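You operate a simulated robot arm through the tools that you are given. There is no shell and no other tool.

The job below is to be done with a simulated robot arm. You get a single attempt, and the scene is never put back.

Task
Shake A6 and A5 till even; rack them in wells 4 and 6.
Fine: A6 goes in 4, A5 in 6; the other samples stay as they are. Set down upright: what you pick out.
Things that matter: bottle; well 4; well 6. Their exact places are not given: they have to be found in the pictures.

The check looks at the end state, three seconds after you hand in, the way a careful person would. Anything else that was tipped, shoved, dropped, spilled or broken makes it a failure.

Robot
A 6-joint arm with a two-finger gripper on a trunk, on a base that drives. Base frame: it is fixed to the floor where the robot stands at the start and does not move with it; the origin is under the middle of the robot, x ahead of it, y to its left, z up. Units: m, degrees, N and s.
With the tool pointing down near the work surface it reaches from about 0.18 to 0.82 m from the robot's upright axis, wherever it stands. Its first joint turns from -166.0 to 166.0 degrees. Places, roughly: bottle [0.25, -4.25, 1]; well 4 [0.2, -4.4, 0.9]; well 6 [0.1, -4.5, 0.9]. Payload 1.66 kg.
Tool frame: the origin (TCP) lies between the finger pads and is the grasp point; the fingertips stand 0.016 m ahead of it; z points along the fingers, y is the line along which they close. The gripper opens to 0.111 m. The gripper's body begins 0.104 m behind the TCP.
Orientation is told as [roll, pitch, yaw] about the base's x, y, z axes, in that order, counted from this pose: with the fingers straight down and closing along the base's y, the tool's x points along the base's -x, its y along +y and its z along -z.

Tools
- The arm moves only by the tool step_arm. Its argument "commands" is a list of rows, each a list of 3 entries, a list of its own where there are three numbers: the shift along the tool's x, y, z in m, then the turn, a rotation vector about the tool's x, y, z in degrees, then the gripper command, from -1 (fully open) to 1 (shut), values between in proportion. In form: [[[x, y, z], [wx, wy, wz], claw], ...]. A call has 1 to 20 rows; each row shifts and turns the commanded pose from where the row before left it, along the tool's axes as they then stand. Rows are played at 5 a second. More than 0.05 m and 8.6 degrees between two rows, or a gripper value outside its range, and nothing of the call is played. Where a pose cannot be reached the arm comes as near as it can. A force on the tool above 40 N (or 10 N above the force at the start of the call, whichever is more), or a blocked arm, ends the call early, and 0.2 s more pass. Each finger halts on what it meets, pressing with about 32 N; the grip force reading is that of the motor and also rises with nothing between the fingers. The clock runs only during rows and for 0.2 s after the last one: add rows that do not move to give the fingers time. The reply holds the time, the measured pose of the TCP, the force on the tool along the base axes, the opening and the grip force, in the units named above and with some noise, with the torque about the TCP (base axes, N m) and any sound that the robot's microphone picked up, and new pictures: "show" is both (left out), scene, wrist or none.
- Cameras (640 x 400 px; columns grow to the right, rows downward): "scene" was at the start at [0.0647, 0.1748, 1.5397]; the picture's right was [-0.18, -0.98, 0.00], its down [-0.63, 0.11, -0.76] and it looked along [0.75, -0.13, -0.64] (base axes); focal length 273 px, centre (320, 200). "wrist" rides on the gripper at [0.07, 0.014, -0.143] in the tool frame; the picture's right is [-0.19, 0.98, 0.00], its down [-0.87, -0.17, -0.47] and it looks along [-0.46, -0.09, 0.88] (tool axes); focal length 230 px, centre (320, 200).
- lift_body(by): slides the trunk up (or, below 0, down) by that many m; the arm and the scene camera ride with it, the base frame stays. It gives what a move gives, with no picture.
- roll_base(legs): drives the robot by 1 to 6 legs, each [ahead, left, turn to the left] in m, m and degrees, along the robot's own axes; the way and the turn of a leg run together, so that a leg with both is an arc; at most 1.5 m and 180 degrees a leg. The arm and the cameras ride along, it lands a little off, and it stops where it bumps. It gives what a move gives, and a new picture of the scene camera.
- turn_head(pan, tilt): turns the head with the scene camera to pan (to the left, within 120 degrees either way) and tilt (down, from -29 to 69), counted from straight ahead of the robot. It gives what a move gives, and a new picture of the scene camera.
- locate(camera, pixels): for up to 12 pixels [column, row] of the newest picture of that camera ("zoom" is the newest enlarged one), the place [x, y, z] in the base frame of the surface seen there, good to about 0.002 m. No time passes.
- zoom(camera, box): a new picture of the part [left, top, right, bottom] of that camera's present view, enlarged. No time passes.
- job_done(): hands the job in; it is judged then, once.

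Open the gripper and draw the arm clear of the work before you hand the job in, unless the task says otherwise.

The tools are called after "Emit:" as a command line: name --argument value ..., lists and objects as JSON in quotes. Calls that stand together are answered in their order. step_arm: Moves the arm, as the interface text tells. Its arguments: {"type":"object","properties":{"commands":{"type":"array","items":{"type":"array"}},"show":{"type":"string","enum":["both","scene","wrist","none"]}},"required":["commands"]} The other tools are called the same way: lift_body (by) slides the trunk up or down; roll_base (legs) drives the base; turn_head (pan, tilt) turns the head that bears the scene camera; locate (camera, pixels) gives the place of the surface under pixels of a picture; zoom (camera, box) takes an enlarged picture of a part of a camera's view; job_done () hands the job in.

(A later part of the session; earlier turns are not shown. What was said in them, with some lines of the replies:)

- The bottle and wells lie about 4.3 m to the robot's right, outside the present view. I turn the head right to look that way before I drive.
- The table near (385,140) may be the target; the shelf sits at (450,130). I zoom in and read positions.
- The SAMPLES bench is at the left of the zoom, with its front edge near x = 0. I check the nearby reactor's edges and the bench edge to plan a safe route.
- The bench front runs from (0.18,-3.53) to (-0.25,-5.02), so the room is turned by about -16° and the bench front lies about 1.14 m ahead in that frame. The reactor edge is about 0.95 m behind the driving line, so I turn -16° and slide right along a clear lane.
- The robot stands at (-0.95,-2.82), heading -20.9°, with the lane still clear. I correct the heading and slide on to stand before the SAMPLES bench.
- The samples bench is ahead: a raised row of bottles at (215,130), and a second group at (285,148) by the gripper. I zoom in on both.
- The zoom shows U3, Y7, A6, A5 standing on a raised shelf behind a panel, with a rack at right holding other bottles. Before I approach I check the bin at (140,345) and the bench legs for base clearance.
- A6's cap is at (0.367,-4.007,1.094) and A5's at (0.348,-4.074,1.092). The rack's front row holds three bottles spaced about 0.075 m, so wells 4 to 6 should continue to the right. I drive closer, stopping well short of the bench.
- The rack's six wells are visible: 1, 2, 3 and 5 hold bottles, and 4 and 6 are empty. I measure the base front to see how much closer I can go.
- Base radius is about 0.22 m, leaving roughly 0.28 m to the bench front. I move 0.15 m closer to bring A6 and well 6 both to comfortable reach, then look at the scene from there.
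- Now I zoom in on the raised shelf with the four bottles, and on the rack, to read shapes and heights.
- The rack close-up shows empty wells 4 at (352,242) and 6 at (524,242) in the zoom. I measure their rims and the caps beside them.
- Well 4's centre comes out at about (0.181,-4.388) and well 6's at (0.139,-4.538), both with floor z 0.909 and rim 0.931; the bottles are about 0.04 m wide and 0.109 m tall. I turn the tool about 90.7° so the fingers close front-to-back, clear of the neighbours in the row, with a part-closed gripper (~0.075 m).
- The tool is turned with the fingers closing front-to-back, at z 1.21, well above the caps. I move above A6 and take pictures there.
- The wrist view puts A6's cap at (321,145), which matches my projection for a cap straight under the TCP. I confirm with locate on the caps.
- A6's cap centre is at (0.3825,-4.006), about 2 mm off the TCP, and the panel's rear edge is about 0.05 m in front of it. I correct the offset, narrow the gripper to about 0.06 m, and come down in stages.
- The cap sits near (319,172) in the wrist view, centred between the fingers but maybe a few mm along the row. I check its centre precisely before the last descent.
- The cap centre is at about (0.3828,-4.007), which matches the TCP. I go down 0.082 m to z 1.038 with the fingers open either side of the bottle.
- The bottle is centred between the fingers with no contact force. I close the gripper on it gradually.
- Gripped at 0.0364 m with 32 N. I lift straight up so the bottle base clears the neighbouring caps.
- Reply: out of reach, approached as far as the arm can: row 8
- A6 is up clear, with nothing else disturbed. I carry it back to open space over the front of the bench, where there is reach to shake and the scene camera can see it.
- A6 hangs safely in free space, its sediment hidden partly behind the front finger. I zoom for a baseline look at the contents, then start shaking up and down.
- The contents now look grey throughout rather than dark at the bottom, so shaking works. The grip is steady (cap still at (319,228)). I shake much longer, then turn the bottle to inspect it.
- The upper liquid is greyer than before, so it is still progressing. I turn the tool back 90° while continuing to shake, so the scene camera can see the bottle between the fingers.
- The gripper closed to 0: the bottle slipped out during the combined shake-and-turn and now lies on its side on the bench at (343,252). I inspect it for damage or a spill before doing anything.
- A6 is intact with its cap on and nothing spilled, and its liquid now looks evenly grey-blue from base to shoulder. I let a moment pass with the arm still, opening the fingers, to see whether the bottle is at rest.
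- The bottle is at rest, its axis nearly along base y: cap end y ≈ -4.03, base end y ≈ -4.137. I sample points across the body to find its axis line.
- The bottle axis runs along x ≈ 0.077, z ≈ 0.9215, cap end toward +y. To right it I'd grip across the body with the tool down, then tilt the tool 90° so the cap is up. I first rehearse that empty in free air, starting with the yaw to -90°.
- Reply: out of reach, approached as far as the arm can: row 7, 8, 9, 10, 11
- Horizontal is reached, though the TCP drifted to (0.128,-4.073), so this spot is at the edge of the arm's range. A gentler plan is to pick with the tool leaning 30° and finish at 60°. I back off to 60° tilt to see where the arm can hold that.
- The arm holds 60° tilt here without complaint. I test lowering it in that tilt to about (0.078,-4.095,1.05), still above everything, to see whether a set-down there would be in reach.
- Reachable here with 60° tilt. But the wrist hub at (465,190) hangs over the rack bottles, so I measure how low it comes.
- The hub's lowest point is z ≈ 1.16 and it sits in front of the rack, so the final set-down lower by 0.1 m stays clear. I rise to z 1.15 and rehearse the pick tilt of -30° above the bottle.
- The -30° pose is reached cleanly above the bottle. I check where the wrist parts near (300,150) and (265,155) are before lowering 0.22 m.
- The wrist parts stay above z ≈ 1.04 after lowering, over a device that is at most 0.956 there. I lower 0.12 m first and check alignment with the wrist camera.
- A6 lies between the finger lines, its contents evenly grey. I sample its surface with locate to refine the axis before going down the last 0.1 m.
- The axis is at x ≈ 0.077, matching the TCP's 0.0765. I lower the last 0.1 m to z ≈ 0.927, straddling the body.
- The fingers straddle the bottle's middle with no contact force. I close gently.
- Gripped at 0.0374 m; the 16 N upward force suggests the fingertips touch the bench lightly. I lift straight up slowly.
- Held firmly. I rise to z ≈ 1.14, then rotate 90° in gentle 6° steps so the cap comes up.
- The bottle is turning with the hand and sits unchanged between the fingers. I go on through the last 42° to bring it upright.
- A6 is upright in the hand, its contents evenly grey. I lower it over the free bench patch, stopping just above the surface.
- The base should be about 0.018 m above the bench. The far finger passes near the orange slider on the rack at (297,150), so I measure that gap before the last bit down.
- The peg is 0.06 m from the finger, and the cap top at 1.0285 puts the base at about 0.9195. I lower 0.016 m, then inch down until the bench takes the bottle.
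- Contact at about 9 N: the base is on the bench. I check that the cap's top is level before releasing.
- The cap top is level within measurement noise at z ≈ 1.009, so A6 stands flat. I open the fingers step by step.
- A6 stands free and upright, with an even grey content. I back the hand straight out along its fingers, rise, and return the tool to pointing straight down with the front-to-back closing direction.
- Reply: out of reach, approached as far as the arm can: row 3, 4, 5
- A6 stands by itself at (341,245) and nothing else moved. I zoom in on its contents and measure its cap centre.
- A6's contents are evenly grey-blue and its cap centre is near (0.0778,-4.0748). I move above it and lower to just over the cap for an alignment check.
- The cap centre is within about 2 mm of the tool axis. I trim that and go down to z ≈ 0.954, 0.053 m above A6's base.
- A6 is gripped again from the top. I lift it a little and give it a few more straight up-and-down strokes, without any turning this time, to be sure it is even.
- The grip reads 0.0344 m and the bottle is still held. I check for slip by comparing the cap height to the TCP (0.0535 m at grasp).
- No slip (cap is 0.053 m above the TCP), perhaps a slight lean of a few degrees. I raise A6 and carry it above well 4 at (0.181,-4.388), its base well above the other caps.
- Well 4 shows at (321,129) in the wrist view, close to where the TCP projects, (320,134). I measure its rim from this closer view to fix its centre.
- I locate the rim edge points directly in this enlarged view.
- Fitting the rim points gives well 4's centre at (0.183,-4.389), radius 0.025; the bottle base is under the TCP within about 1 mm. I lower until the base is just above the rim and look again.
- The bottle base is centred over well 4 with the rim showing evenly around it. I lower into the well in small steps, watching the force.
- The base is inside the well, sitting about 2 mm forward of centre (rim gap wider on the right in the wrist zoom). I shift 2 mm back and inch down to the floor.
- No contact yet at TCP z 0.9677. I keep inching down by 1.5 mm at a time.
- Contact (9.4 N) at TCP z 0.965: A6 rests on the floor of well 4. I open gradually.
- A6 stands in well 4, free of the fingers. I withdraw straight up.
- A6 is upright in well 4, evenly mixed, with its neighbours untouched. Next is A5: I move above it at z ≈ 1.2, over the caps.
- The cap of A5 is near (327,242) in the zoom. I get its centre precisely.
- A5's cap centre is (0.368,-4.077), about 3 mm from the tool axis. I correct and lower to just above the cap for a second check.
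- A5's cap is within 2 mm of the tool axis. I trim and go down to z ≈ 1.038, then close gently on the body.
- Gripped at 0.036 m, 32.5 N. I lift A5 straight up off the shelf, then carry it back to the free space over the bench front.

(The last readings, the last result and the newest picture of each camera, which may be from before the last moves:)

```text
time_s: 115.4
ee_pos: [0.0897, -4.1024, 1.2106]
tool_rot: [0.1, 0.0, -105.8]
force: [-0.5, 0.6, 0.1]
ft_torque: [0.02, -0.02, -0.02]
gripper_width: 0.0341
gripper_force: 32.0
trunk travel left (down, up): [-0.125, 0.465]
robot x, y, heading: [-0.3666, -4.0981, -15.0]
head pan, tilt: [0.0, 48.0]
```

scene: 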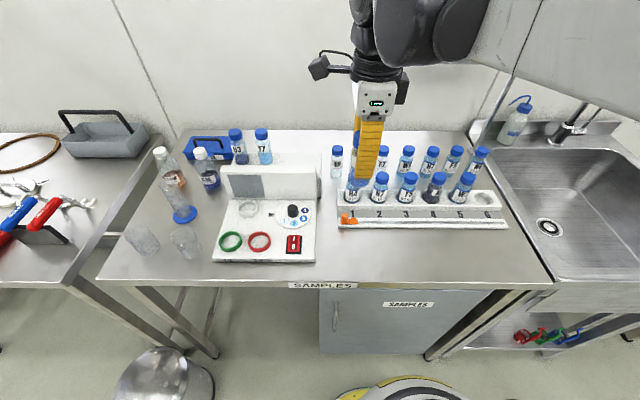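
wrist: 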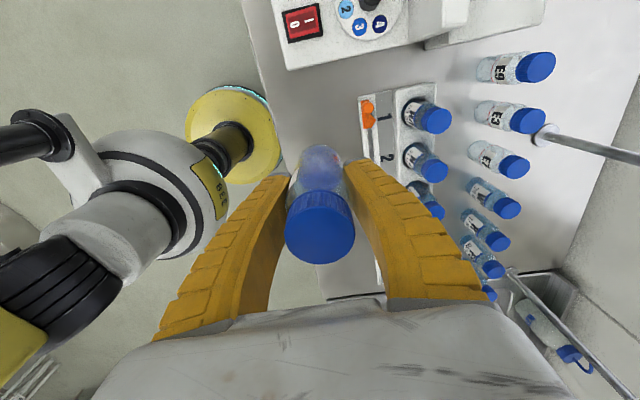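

A5 is held over the clear patch between the device and the rack. I lower it to z ≈ 1.07 so a slip would matter less, then take a baseline look through the wrist camera.

Emit:
step_arm --commands '[[[0, -0.005, 0.035], [0, 0, 0], 1], [[0, -0.005, 0.035], [0, 0, 0], 1], [[0, 0, 0.035], [0, 0, 0], 1], [[0, 0, 0.035], [0, 0, 0], 1], [[0, 0, 0], [0, 0, 0], 1]]' --show "both"

Emit:
zoom --camera "wrist" --box '[260, 130, 380, 205]'

Emit:
zoom --camera "scene" --box '[320, 170, 390, 250]'

```text
time_s: 116.6
ee_pos: [0.0801, -4.0983, 1.0672]
tool_rot: [0.0, 0.0, -105.7]
force: [0.6, 0.3, 0.0]
ft_torque: [0.03, -0.01, 0.0]
gripper_width: 0.034
gripper_force: 32.4
trunk travel left (down, up): [-0.125, 0.465]
robot x, y, heading: [-0.3649, -4.0928, -15.0]
head pan, tilt: [0.0, 48.0]
```

scene: 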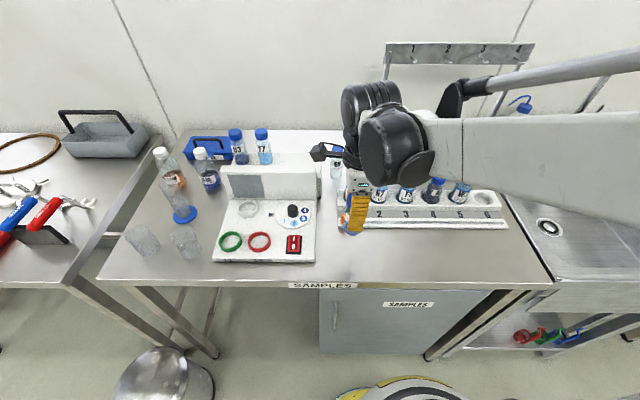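
wrist: 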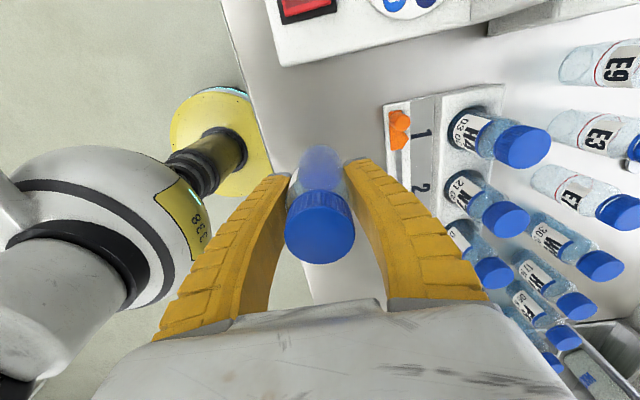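

```text
5.33 times, centred on (320, 168) of wrist
```

zoom: 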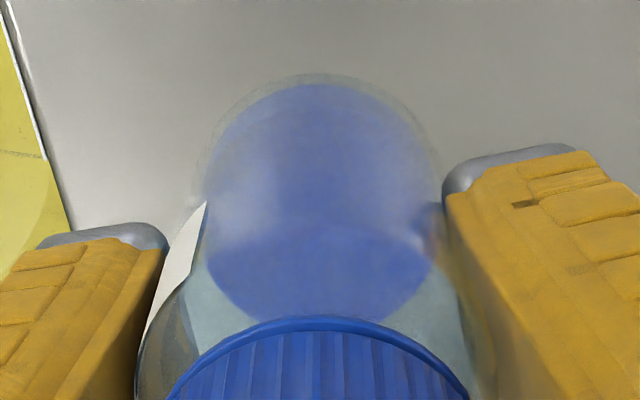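

```text
5.00 times, centred on (355, 210) of scene
```

zoom: 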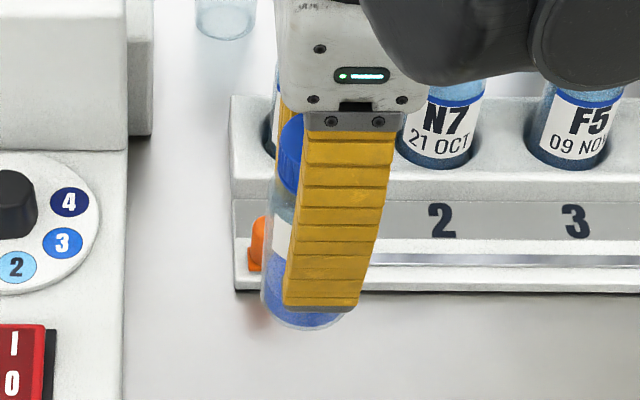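

The baseline shows blue sediment below a clear layer, with the interface visible. I give A5 straight up-and-down strokes of 0.04 m, then check for slip and evenness.

Emit:
step_arm --commands '[[[0, 0, -0.04], [0, 0, 0], 1], [[0, 0, 0.04], [0, 0, 0], 1], [[0, 0, -0.04], [0, 0, 0], 1], [[0, 0, 0.04], [0, 0, 0], 1], [[0, 0, -0.04], [0, 0, 0], 1], [[0, 0, 0.04], [0, 0, 0], 1], [[0, 0, -0.04], [0, 0, 0], 1], [[0, 0, 0.04], [0, 0, 0], 1], [[0, 0, -0.04], [0, 0, 0], 1], [[0, 0, 0.04], [0, 0, 0], 1], [[0, 0, -0.04], [0, 0, 0], 1], [[0, 0, 0.04], [0, 0, 0], 1], [[0, 0, 0], [0, 0, 0], 1]]' --show "wrist"

Emit:
zoom --camera "wrist" --box '[260, 130, 380, 205]'

Emit:
zoom --camera "scene" --box '[320, 170, 390, 250]'

Emit:
locate --camera "wrist" --pixels '[[319, 232], [300, 228], [338, 228]]'

```text
time_s: 119.4
ee_pos: [0.081, -4.0988, 1.0669]
tool_rot: [0.0, 0.0, -105.7]
force: [0.9, 0.5, -1.5]
ft_torque: [-0.02, 0.01, 0.01]
gripper_width: 0.034
gripper_force: 31.9
trunk travel left (down, up): [-0.125, 0.465]
robot x, y, heading: [-0.3681, -4.0971, -15.0]
head pan, tilt: [0.0, 48.0]
```

wrist: 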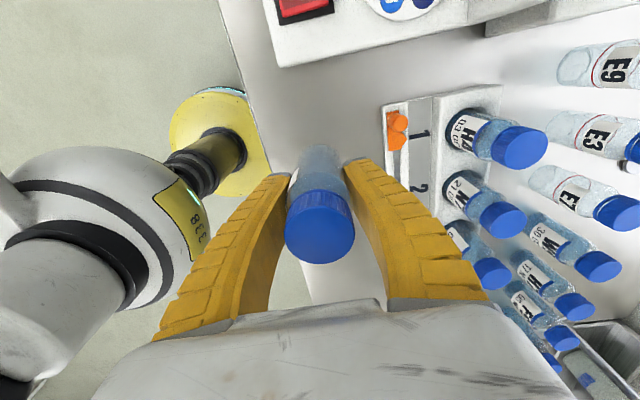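

```text
5.33 times, centred on (320, 168) of wrist
```

zoom: 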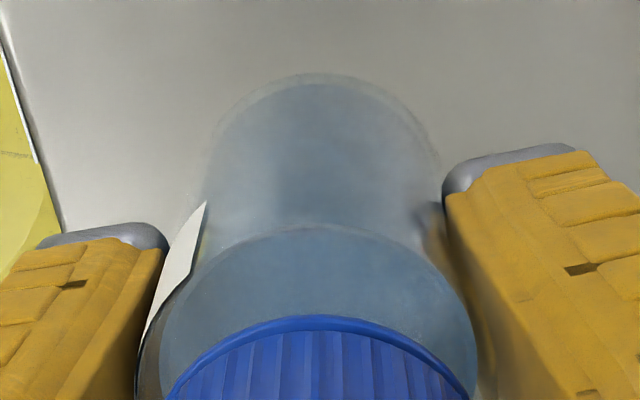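

```text
5.00 times, centred on (355, 210) of scene
```

zoom: 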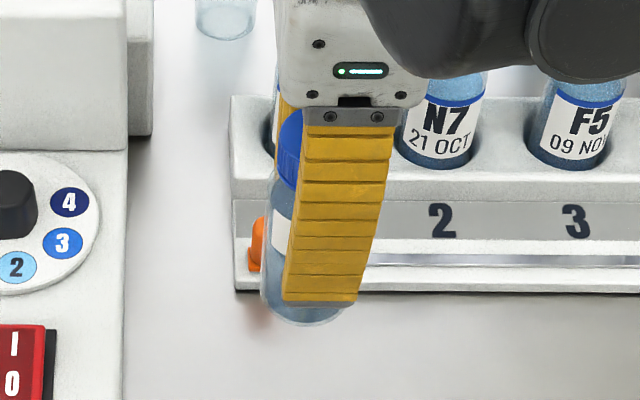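

```text
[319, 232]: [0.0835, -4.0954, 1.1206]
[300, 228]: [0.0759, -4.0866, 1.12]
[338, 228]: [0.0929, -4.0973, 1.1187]
```

The sediment has dispersed: one even blue-grey tone from the base up to the shoulder, no interface, and no slip (0.053 m). I give it two more rounds of strokes to see whether the tone still changes.

Emit:
step_arm --commands '[[[0, 0, -0.04], [0, 0, 0], 1], [[0, 0, 0.04], [0, 0, 0], 1], [[0, 0, -0.04], [0, 0, 0], 1], [[0, 0, 0.04], [0, 0, 0], 1], [[0, 0, -0.04], [0, 0, 0], 1], [[0, 0, 0.04], [0, 0, 0], 1], [[0, 0, -0.04], [0, 0, 0], 1], [[0, 0, 0.04], [0, 0, 0], 1], [[0, 0, -0.04], [0, 0, 0], 1], [[0, 0, 0.04], [0, 0, 0], 1], [[0, 0, -0.04], [0, 0, 0], 1], [[0, 0, 0.04], [0, 0, 0], 1], [[0, 0, 0], [0, 0, 0], 1]]' --show "wrist"

Emit:
zoom --camera "wrist" --box '[260, 130, 380, 205]'

Emit:
zoom --camera "scene" --box '[320, 170, 390, 250]'

Emit:
locate --camera "wrist" --pixels '[[319, 232], [300, 228], [338, 228]]'

```text
time_s: 122.2
ee_pos: [0.0804, -4.0975, 1.0677]
tool_rot: [-0.1, 0.0, -105.7]
force: [0.1, 0.6, -0.6]
ft_torque: [-0.02, 0.02, -0.01]
gripper_width: 0.0339
gripper_force: 32.0
trunk travel left (down, up): [-0.125, 0.465]
robot x, y, heading: [-0.3691, -4.0978, -15.0]
head pan, tilt: [0.0, 48.0]
```

wrist: 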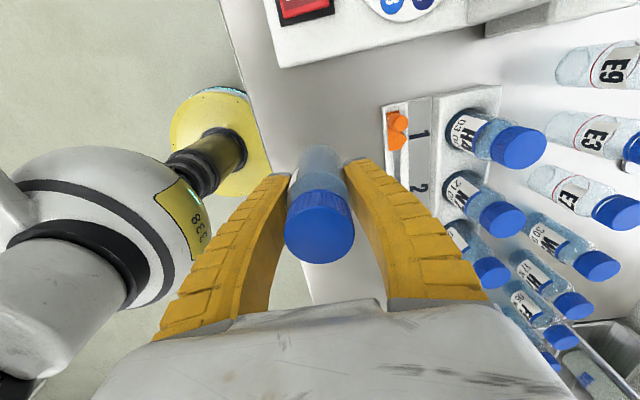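

```text
5.33 times, centred on (320, 168) of wrist
```

zoom: 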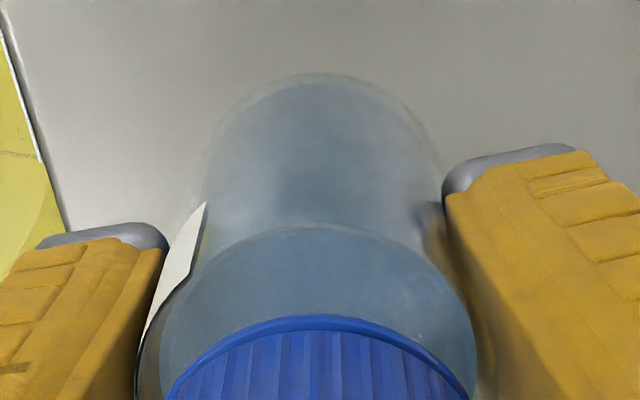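

```text
5.00 times, centred on (355, 210) of scene
```

zoom: 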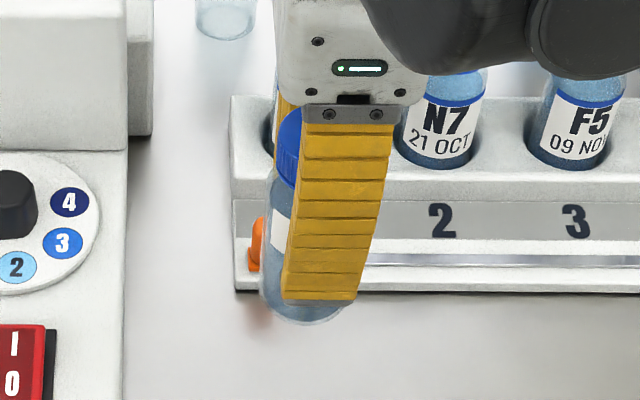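

```text
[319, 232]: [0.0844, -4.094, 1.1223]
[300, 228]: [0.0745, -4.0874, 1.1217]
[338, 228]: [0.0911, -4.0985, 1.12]
```

The tone is unchanged from the first round, so A5 is even; no slip either. One last short round to match what A6 received, then I move on.

Emit:
step_arm --commands '[[[0, 0, -0.04], [0, 0, 0], 1], [[0, 0, 0.04], [0, 0, 0], 1], [[0, 0, -0.04], [0, 0, 0], 1], [[0, 0, 0.04], [0, 0, 0], 1], [[0, 0, -0.04], [0, 0, 0], 1], [[0, 0, 0.04], [0, 0, 0], 1], [[0, 0, -0.04], [0, 0, 0], 1], [[0, 0, 0.04], [0, 0, 0], 1], [[0, 0, 0], [0, 0, 0], 1]]' --show "wrist"

Emit:
zoom --camera "wrist" --box '[260, 130, 380, 205]'

Emit:
locate --camera "wrist" --pixels '[[319, 232], [300, 228], [338, 228], [319, 250], [319, 215]]'

```text
time_s: 124.2
ee_pos: [0.0812, -4.0983, 1.0698]
tool_rot: [0.0, -0.1, -105.6]
force: [-0.2, -0.1, -0.8]
ft_torque: [0.01, 0.02, -0.02]
gripper_width: 0.0337
gripper_force: 32.0
trunk travel left (down, up): [-0.125, 0.465]
robot x, y, heading: [-0.3673, -4.0986, -15.1]
head pan, tilt: [0.0, 48.0]
```

wrist: 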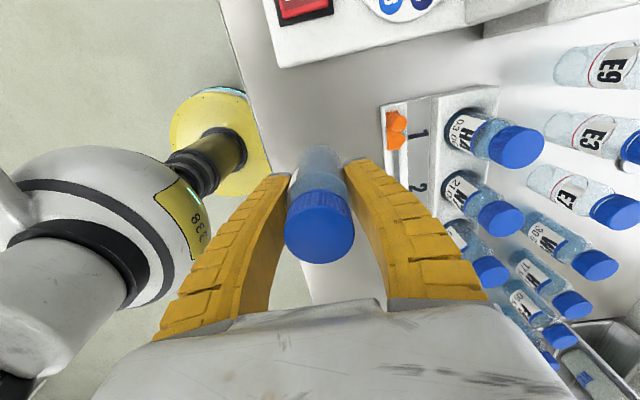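

```text
5.33 times, centred on (320, 168) of wrist
```

zoom: 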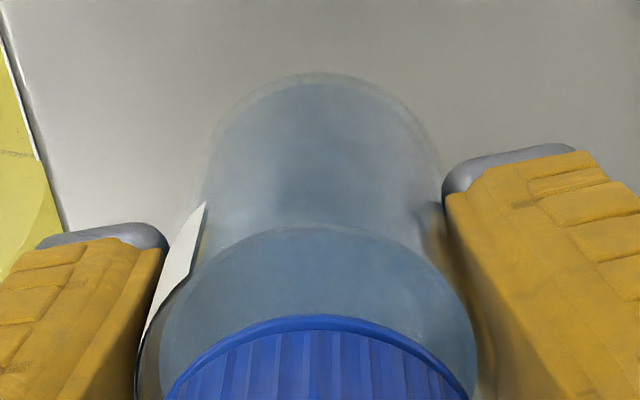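

```text
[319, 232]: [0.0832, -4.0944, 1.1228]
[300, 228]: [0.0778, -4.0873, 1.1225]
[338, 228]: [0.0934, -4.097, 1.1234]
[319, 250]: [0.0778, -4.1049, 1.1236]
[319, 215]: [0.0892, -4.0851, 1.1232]
```

A5 is uniform and firmly held. I raise it to z ≈ 1.13 and carry it over the rack to above well 6 at about (0.141,-4.539).

Emit:
step_arm --commands '[[[0, 0, -0.03], [0, 0, 0], 1], [[0, 0, -0.03], [0, 0, 0], 1], [[-0.03398, 0.01479, 0], [0, 0, 0], 1], [[-0.03398, 0.01479, 0], [0, 0, 0], 1], [[-0.03398, 0.01479, 0], [0, 0, 0], 1], [[-0.03398, 0.01479, 0], [0, 0, 0], 1], [[-0.03398, 0.01479, 0], [0, 0, 0], 1], [[-0.03398, 0.01479, 0], [0, 0, 0], 1], [[-0.03398, 0.01479, 0], [0, 0, 0], 1], [[-0.03398, 0.01479, 0], [0, 0, 0], 1], [[-0.03398, 0.01479, 0], [0, 0, 0], 1], [[-0.03398, 0.01479, 0], [0, 0, 0], 1], [[-0.03398, 0.01479, 0], [0, 0, 0], 1], [[-0.03398, 0.01479, 0], [0, 0, 0], 1], [[0, 0, 0], [0, 0, 0], 1], [[0, 0, 0], [0, 0, 0], 1]]' --show "both"

Emit:
zoom --camera "wrist" --box '[270, 90, 370, 170]'

```text
time_s: 127.6
ee_pos: [0.1409, -4.5393, 1.1284]
tool_rot: [0.0, 0.0, -105.6]
force: [-0.5, 0.0, -0.6]
ft_torque: [0.0, 0.0, -0.02]
gripper_width: 0.0337
gripper_force: 32.3
trunk travel left (down, up): [-0.125, 0.465]
robot x, y, heading: [-0.3672, -4.0952, -14.7]
head pan, tilt: [0.0, 48.0]
```

scene: 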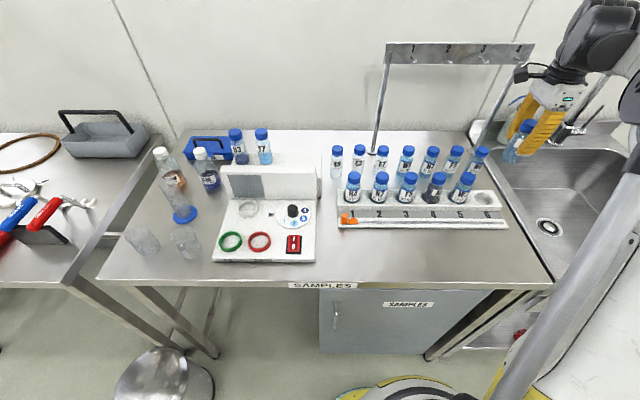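
wrist: 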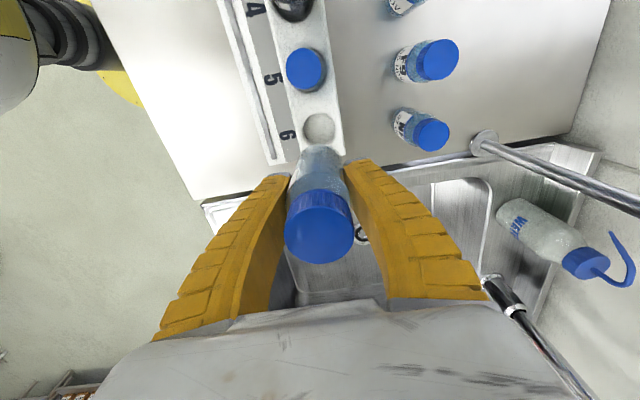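

```text
5.00 times, centred on (320, 130) of wrist
```

zoom: 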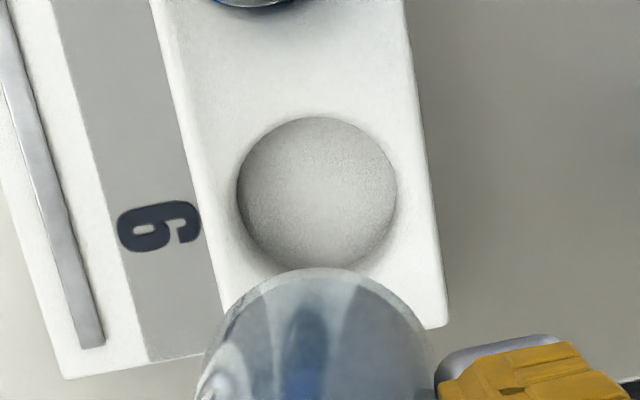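

Well 6 shows clearly, framed almost exactly as well 4 was. I measure its rim to set the centre.

Emit:
locate --camera "zoom" --pixels '[[231, 200], [402, 195], [316, 111], [255, 140], [378, 138], [250, 252], [388, 250], [316, 200], [225, 190], [408, 200]]'

```text
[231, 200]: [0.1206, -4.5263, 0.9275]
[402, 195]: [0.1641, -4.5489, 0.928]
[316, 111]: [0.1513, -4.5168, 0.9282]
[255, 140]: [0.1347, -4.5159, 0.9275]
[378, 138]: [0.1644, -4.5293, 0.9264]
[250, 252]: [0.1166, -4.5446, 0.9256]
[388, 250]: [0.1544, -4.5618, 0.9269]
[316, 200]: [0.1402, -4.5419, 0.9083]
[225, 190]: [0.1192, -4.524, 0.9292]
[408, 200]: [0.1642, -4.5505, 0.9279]
```

The rim fit gives well 6's centre at (0.1416,-4.5399), under 1 mm from the TCP. I trim and lower until the base is just above the rim.

Emit:
step_arm --commands '[[[0, 0.001, 0.025], [0, 0, 0], 1], [[0, 0, 0.025], [0, 0, 0], 1], [[0, 0, 0.025], [0, 0, 0], 1], [[0, 0, 0.025], [0, 0, 0], 1], [[0, 0, 0.025], [0, 0, 0], 1], [[0, 0, 0], [0, 0, 0], 1]]' --show "both"

Emit:
zoom --camera "wrist" --box '[260, 90, 380, 200]'

Emit:
zoom --camera "scene" --box '[420, 130, 560, 240]'

```text
time_s: 129.0
ee_pos: [0.1417, -4.5391, 1.0046]
tool_rot: [0.0, -0.1, -105.7]
force: [-0.6, 0.2, -0.6]
ft_torque: [0.02, 0.0, 0.02]
gripper_width: 0.0336
gripper_force: 31.7
trunk travel left (down, up): [-0.125, 0.465]
robot x, y, heading: [-0.3686, -4.0934, -14.9]
head pan, tilt: [0.0, 48.0]
```

scene: 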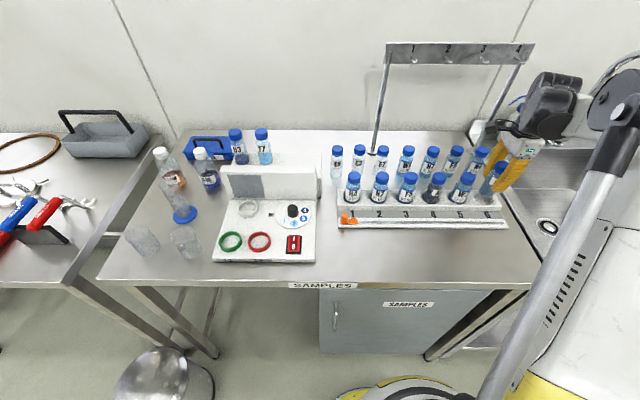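
wrist: 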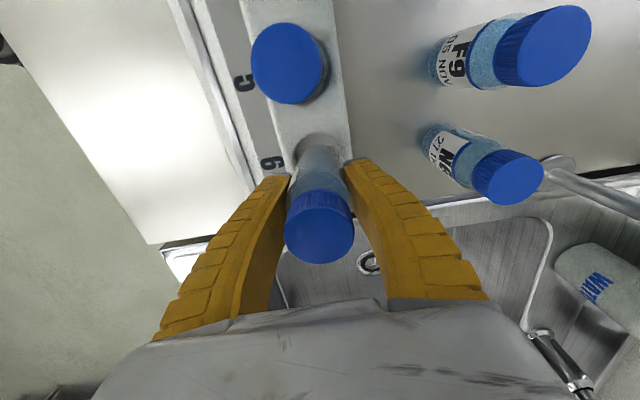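

```text
3.64 times, centred on (320, 145) of wrist
```

zoom: 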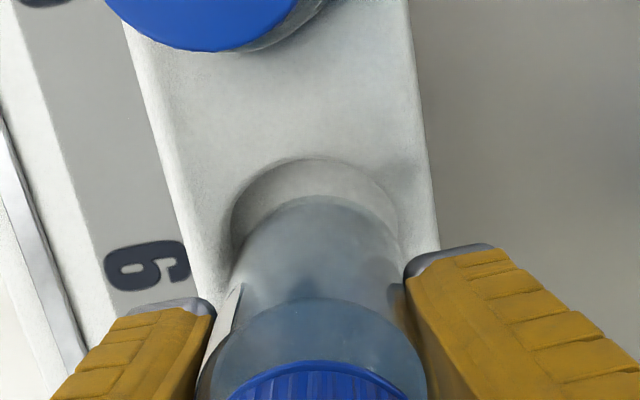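

```text
3.64 times, centred on (490, 185) of scene
```

zoom: 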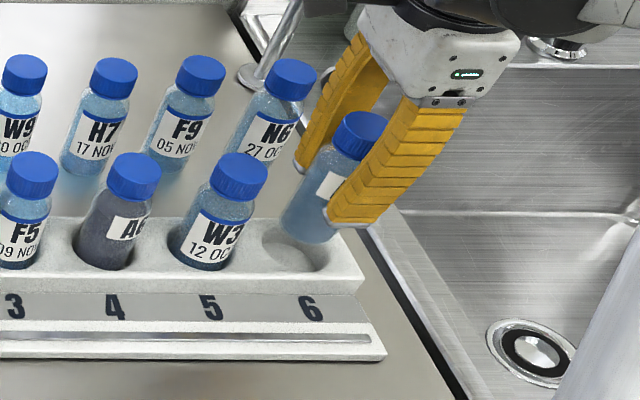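

The base is centred over well 6's rim. I lower it just inside the well and look again.

Emit:
step_arm --commands '[[[0, 0, 0.01], [0, 0, 0], 1], [[0, 0, 0.01], [0, 0, 0], 1], [[0, 0, 0.006], [0, 0, 0], 1], [[0, 0, 0], [0, 0, 0], 1]]' --show "both"

Emit:
zoom --camera "wrist" --box '[260, 90, 380, 200]'

Emit:
zoom --camera "scene" --box '[420, 130, 560, 240]'

```text
time_s: 130.0
ee_pos: [0.142, -4.539, 0.9768]
tool_rot: [0.0, -0.1, -105.8]
force: [-1.0, -0.3, -0.8]
ft_torque: [0.0, 0.03, 0.01]
gripper_width: 0.0337
gripper_force: 32.1
trunk travel left (down, up): [-0.125, 0.465]
robot x, y, heading: [-0.3695, -4.1003, -15.0]
head pan, tilt: [0.0, 48.0]
```

scene: 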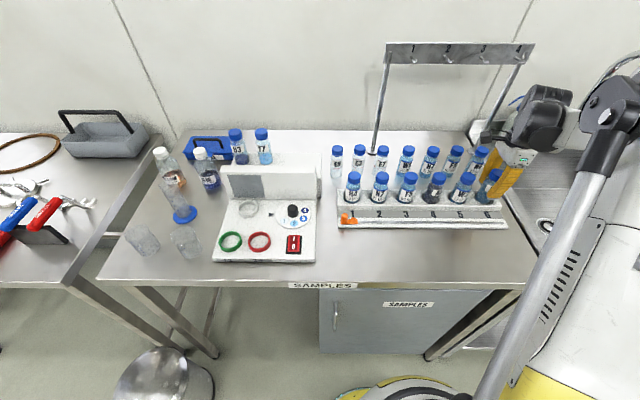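
wrist: 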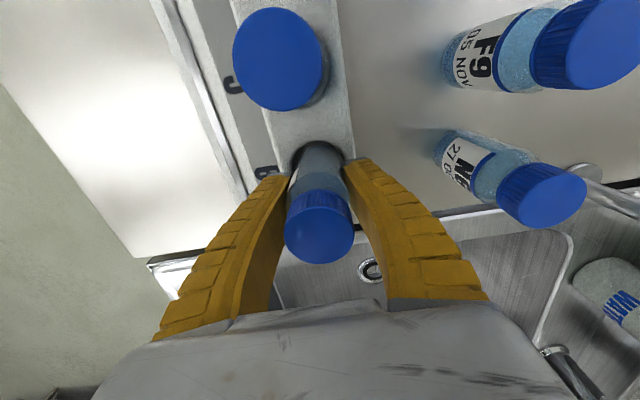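

```text
3.64 times, centred on (320, 145) of wrist
```

zoom: 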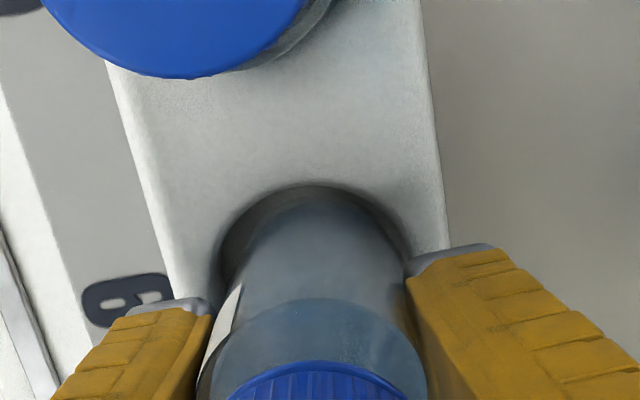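

```text
3.64 times, centred on (490, 185) of scene
```

zoom: 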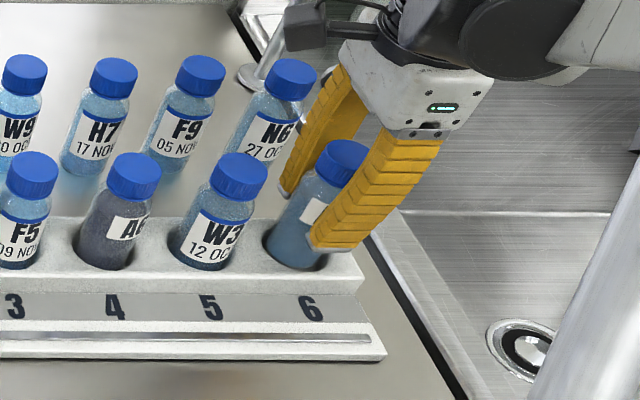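

The base is inside well 6 with the rim visible on all sides, about 1 mm back of centre. I trim 1 mm and inch down to the floor.

Emit:
step_arm --commands '[[[0, -0.001, 0], [0, 0, 0], 1], [[0, 0, 0.004], [0, 0, 0], 1], [[0, 0, 0.003], [0, 0, 0], 1], [[0, 0, 0], [0, 0, 0], 1]]' --show "none"

Emit:
step_arm --commands '[[[0, 0, 0.0015], [0, 0, 0], 1], [[0, 0, 0], [0, 0, 0], 1]]' --show "none"

Emit:
step_arm --commands '[[[0, 0, 0.0015], [0, 0, 0], 1], [[0, 0, 0], [0, 0, 0], 1]]' --show "none"

```text
time_s: 131.0
ee_pos: [0.1401, -4.538, 0.9707]
tool_rot: [-0.1, 0.0, -105.7]
force: [0.2, 0.0, -0.9]
ft_torque: [0.01, -0.01, -0.02]
gripper_width: 0.0336
gripper_force: 31.2
trunk travel left (down, up): [-0.125, 0.465]
robot x, y, heading: [-0.3681, -4.1002, -15.1]
head pan, tilt: [0.0, 48.0]
```

```text
time_s: 131.6
ee_pos: [0.1401, -4.5385, 0.9676]
tool_rot: [0.0, 0.0, -105.7]
force: [0.4, 0.0, -0.5]
ft_torque: [0.03, 0.0, -0.01]
gripper_width: 0.0337
gripper_force: 32.1
trunk travel left (down, up): [-0.125, 0.465]
robot x, y, heading: [-0.3705, -4.0935, -15.3]
head pan, tilt: [0.0, 48.0]
```

```text
time_s: 132.2
ee_pos: [0.1414, -4.5385, 0.9679]
tool_rot: [0.0, 0.0, -105.7]
force: [0.1, 0.5, -0.8]
ft_torque: [0.03, 0.02, 0.0]
gripper_width: 0.0338
gripper_force: 31.8
trunk travel left (down, up): [-0.125, 0.465]
robot x, y, heading: [-0.3708, -4.0992, -15.0]
head pan, tilt: [0.0, 48.0]
```

No contact yet at about 0.967. I continue in 1.5 mm steps.

Emit:
step_arm --commands '[[[0, 0, 0.0015], [0, 0, 0], 1], [[0, 0, 0], [0, 0, 0], 1]]' --show "none"

Emit:
step_arm --commands '[[[0, 0, 0.001], [0, 0, 0], 1], [[0, 0, 0], [0, 0, 0], 1]]' --show "none"

```text
time_s: 132.8
ee_pos: [0.1415, -4.5376, 0.966]
tool_rot: [0.0, -0.1, -105.8]
force: [-0.5, 0.5, -0.6]
ft_torque: [-0.04, -0.02, 0.01]
gripper_width: 0.0335
gripper_force: 31.4
trunk travel left (down, up): [-0.125, 0.465]
robot x, y, heading: [-0.3701, -4.098, -14.9]
head pan, tilt: [0.0, 48.0]
```

```text
time_s: 133.4
ee_pos: [0.1404, -4.5385, 0.9644]
tool_rot: [0.0, 0.0, -105.8]
force: [-0.5, 0.2, -0.3]
ft_torque: [0.01, 0.01, 0.0]
gripper_width: 0.0336
gripper_force: 32.1
trunk travel left (down, up): [-0.125, 0.465]
robot x, y, heading: [-0.3658, -4.099, -14.9]
head pan, tilt: [0.0, 48.0]
```

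Still free at 0.9644, about where A6 touched (0.965). I keep inching by 1 mm.

Emit:
step_arm --commands '[[[0, 0, 0.001], [0, 0, 0], 1], [[0, 0, 0], [0, 0, 0], 1]]' --show "none"

Emit:
step_arm --commands '[[[0, 0, 0.001], [0, 0, 0], 1], [[0, 0, 0], [0, 0, 0], 1]]' --show "both"

Emit:
locate --camera "wrist" --pixels '[[319, 232], [300, 228], [338, 228]]'

```text
time_s: 134.0
ee_pos: [0.1421, -4.5386, 0.9645]
tool_rot: [0.1, -0.1, -105.7]
force: [1.8, -2.8, 10.7]
ft_torque: [0.04, -0.12, -0.03]
gripper_width: 0.034
gripper_force: 32.1
trunk travel left (down, up): [-0.125, 0.465]
robot x, y, heading: [-0.3684, -4.0962, -15.1]
head pan, tilt: [0.0, 48.0]
```

```text
time_s: 134.6
ee_pos: [0.1413, -4.5386, 0.9628]
tool_rot: [0.1, 0.0, -105.6]
force: [2.3, -4.5, 16.1]
ft_torque: [0.07, -0.1, 0.0]
gripper_width: 0.0347
gripper_force: 32.2
trunk travel left (down, up): [-0.125, 0.465]
robot x, y, heading: [-0.3717, -4.0983, -14.9]
head pan, tilt: [0.0, 48.0]
```

scene: 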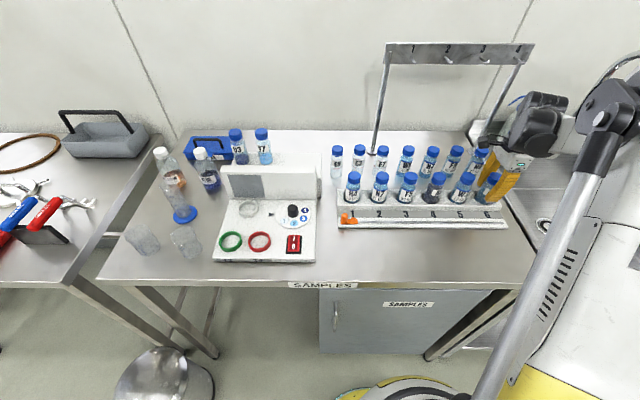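
wrist: 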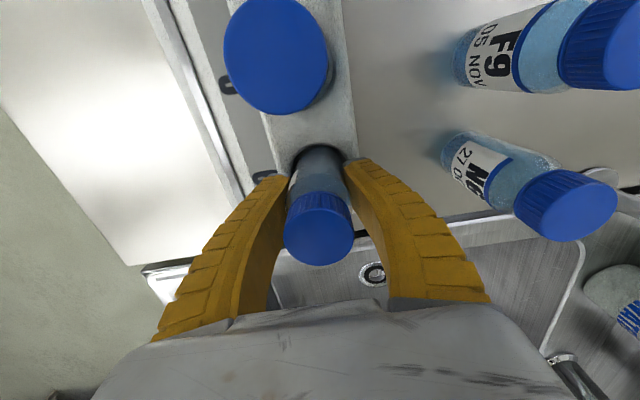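

```text
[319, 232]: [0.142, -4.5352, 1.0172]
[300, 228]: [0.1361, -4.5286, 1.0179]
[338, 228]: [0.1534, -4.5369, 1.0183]
```

Contact force has risen to 16 N and the cap top is at 1.018, the same as the other racked bottles: A5 is seated. I ease off 1 mm and open gradually.

Emit:
step_arm --commands '[[[0, 0, -0.001], [0, 0, 0], 1], [[0, 0, 0], [0, 0, 0], 0.35], [[0, 0, 0], [0, 0, 0], 0.25], [[0, 0, 0], [0, 0, 0], 0.15], [[0, 0, 0], [0, 0, 0], 0.05], [[0, 0, 0], [0, 0, 0], -0.08], [[0, 0, 0], [0, 0, 0], -0.08]]' --show "wrist"

Emit:
step_arm --commands '[[[0, 0, -0.015], [0, 0, 0], -0.08], [[0, 0, -0.02], [0, 0, 0], -0.08], [[0, 0, -0.03], [0, 0, 0], -0.08], [[0, 0, -0.04], [0, 0, 0], -0.08], [[0, 0, -0.04], [0, 0, 0], -0.08], [[0, 0, -0.04], [0, 0, 0], -0.08], [[0, 0, -0.03], [0, 0, 0], -0.08], [[0, 0, 0], [0, 0, 0], -0.08]]' --show "both"

Emit:
zoom --camera "scene" --box '[380, 140, 520, 240]'

```text
time_s: 136.2
ee_pos: [0.1406, -4.539, 0.9636]
tool_rot: [0.0, -0.1, -105.7]
force: [0.3, 0.2, 0.0]
ft_torque: [0.0, -0.05, 0.0]
gripper_width: 0.0617
gripper_force: 1.4
trunk travel left (down, up): [-0.125, 0.465]
robot x, y, heading: [-0.3675, -4.0996, -14.9]
head pan, tilt: [0.0, 48.0]
```

wrist: 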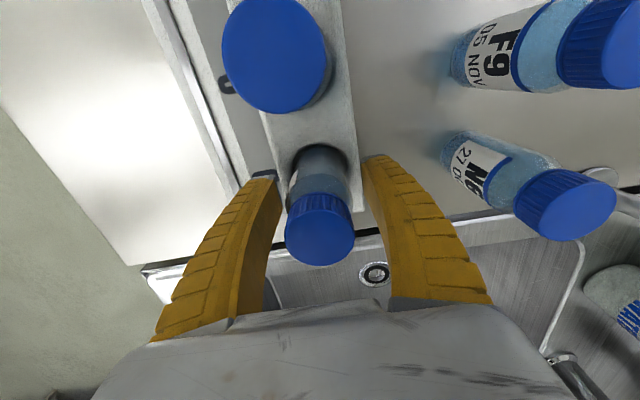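

```text
time_s: 138.0
ee_pos: [0.1387, -4.5361, 1.178]
tool_rot: [0.0, 0.1, -105.6]
force: [0.1, -0.4, -0.7]
ft_torque: [-0.01, -0.01, 0.02]
gripper_width: 0.0621
gripper_force: 1.7
trunk travel left (down, up): [-0.125, 0.465]
robot x, y, heading: [-0.3657, -4.0962, -15.0]
head pan, tilt: [0.0, 48.0]
```

scene: 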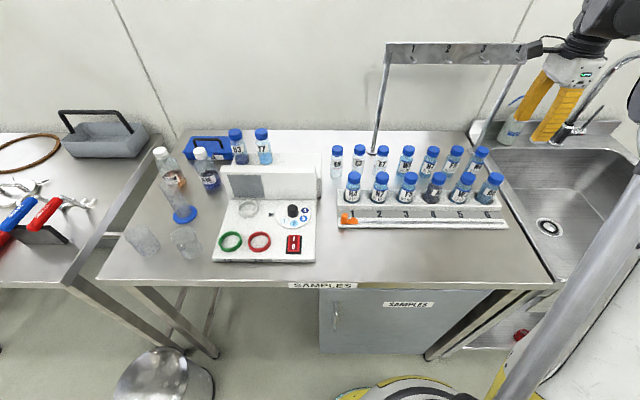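
wrist: 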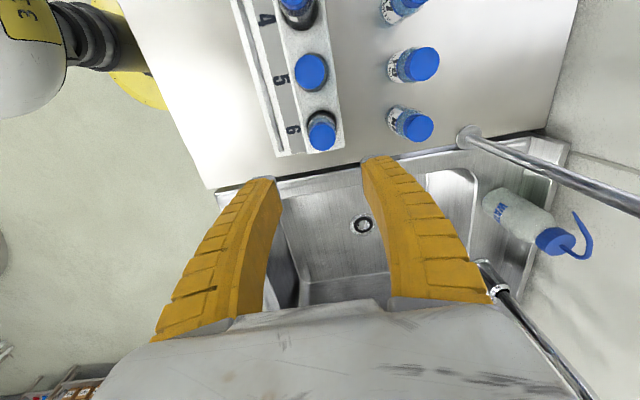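

```text
4.00 times, centred on (450, 190) of scene
```

zoom: 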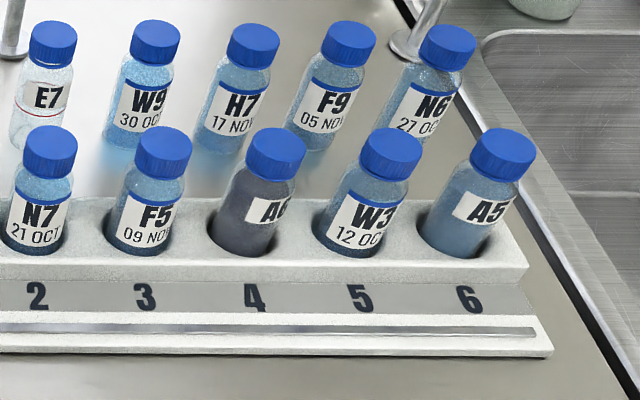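

Both bottles stand upright in their wells, A6 in 4 and A5 in 6, each with one even tone; F5's cap is still at its original pixel, so the rack has not shifted. I draw the arm up and back from the rack and open the gripper.

Emit:
step_arm --commands '[[[0, 0, -0.03], [0, 0, 0], -0.08], [[0.0346, -0.0159, -0.003], [0, 0, 0], -0.08], [[0.0346, -0.0159, -0.003], [0, 0, 0], -0.08], [[0.0346, -0.0159, -0.003], [0, 0, 0], -0.08], [[0.0346, -0.0159, -0.003], [0, 0, 0], -0.08], [[0.0346, -0.0159, -0.003], [0, 0, 0], -0.3], [[0.0346, -0.0159, -0.003], [0, 0, 0], -0.5], [[0.0346, -0.0159, -0.003], [0, 0, 0], -0.7], [[0.0346, -0.0159, -0.003], [0, 0, 0], -1], [[0.0346, -0.0159, -0.003], [0, 0, 0], -1], [[0.0346, -0.0159, -0.003], [0, 0, 0], -1], [[0, 0, 0], [0, 0, 0], -1]]' --show "both"

Emit:
zoom --camera "scene" --box '[330, 140, 530, 250]'

Emit:
zoom --camera "scene" --box '[100, 110, 340, 290]'

```text
time_s: 140.6
ee_pos: [0.0819, -4.1639, 1.2389]
tool_rot: [0.0, 0.0, -105.8]
force: [-0.7, -0.2, 0.2]
ft_torque: [0.01, 0.01, -0.04]
gripper_width: 0.1111
gripper_force: 0.1
trunk travel left (down, up): [-0.125, 0.465]
robot x, y, heading: [-0.3679, -4.0988, -15.2]
head pan, tilt: [0.0, 48.0]
```

scene: 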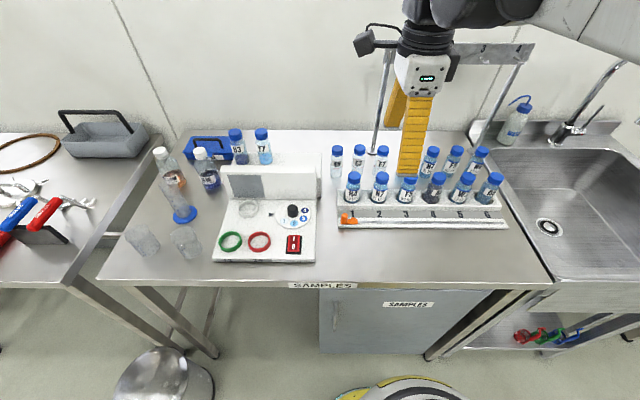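
wrist: 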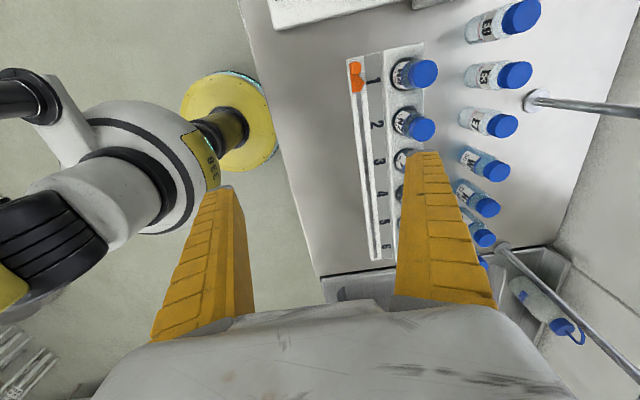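

```text
3.20 times, centred on (430, 195) of scene
```

zoom: 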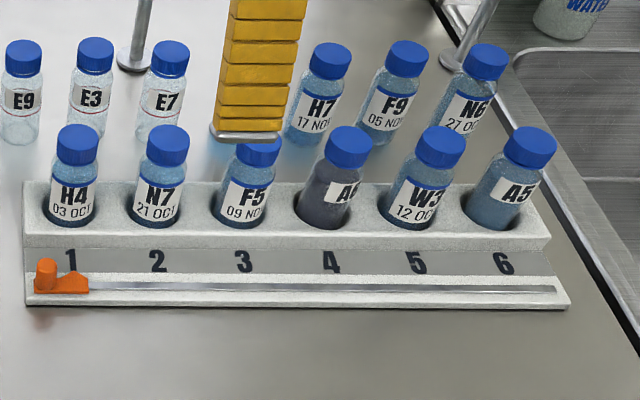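

```text
2.22 times, centred on (220, 200) of scene
```

zoom: 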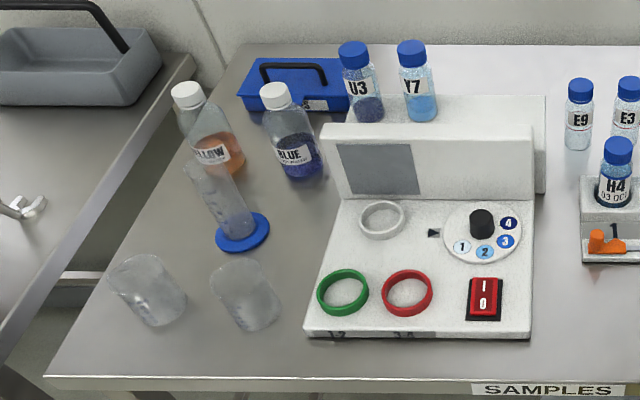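

All other bottles and the device look untouched. I take one close look at A6 and A5 in their wells to confirm evenness and uprightness.

Emit:
zoom --camera "scene" --box '[415, 165, 510, 220]'

Emit:
locate --camera "zoom" --pixels '[[155, 60], [130, 75], [180, 75], [155, 85], [515, 60], [490, 75], [540, 75], [515, 85]]'

```text
6.74 times, centred on (462, 192) of scene
```

zoom: 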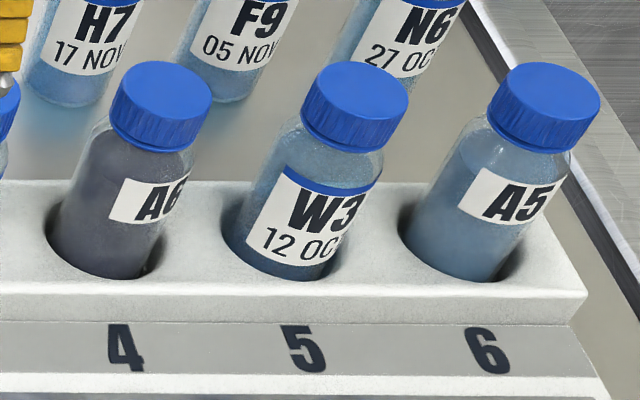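

```text
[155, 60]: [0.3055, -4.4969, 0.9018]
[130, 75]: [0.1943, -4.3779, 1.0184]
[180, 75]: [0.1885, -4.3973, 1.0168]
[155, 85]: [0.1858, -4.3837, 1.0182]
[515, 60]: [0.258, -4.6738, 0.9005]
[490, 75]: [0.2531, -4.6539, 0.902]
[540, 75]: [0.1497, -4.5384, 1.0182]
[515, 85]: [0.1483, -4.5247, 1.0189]
```

Both caps are level at z ≈ 1.018 and both contents are one even tone. I draw the arm a bit further back from the bench before handing in.

Emit:
step_arm --commands '[[[0, -0.02, -0.015], [0, 0, 0], -1], [[0, -0.02, -0.015], [0, 0, 0], -1], [[0, -0.02, -0.015], [0, 0, 0], -1], [[0, -0.02, -0.015], [0, 0, 0], -1], [[0, -0.02, 0], [0, 0, 0], -1], [[0, 0, 0], [0, 0, 0], -1]]' --show "scene"

```text
time_s: 142.0
ee_pos: [-0.0146, -4.1362, 1.2999]
tool_rot: [0.0, 0.0, -105.7]
force: [-0.5, 0.6, -0.7]
ft_torque: [0.01, -0.02, -0.01]
gripper_width: 0.1108
gripper_force: 0.0
trunk travel left (down, up): [-0.125, 0.465]
robot x, y, heading: [-0.3682, -4.0993, -14.7]
head pan, tilt: [0.0, 48.0]
```

scene: 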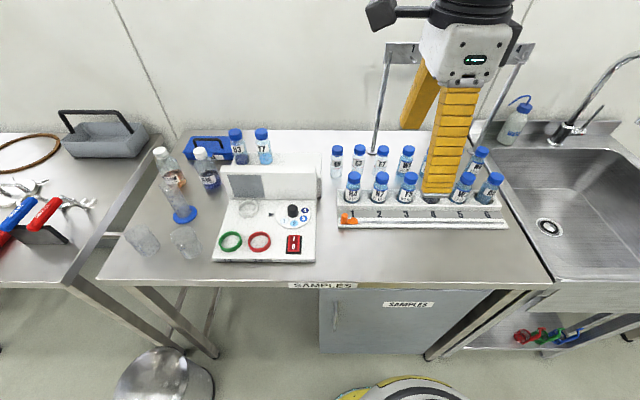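

The arm is clear with the gripper open. A6 stands in well 4 and A5 in well 6, both upright and even, with everything else in its place. I hand the job in.

Emit:
job_done

```text
The job is handed in.
```

A6 is in well 4 and A5 is in well 6. Both are upright, and each looked one even tone in the last close-up.

- **A6 was dropped once.** It slipped out of the gripper while I was shaking and turning it at the same time, and fell about 0.25 m onto the bench on its side. The cap stayed on, and I saw no spill or damage. I stood it up, shook it a little more with straight strokes only, and racked it.
- **A5 went without trouble.** I shook it until another round of strokes no longer changed its colour, then racked it.
- **Everything else looks untouched.** The other samples, the rack and the rest of the bench look the same as at the start. The arm is drawn back from the bench with the gripper open.
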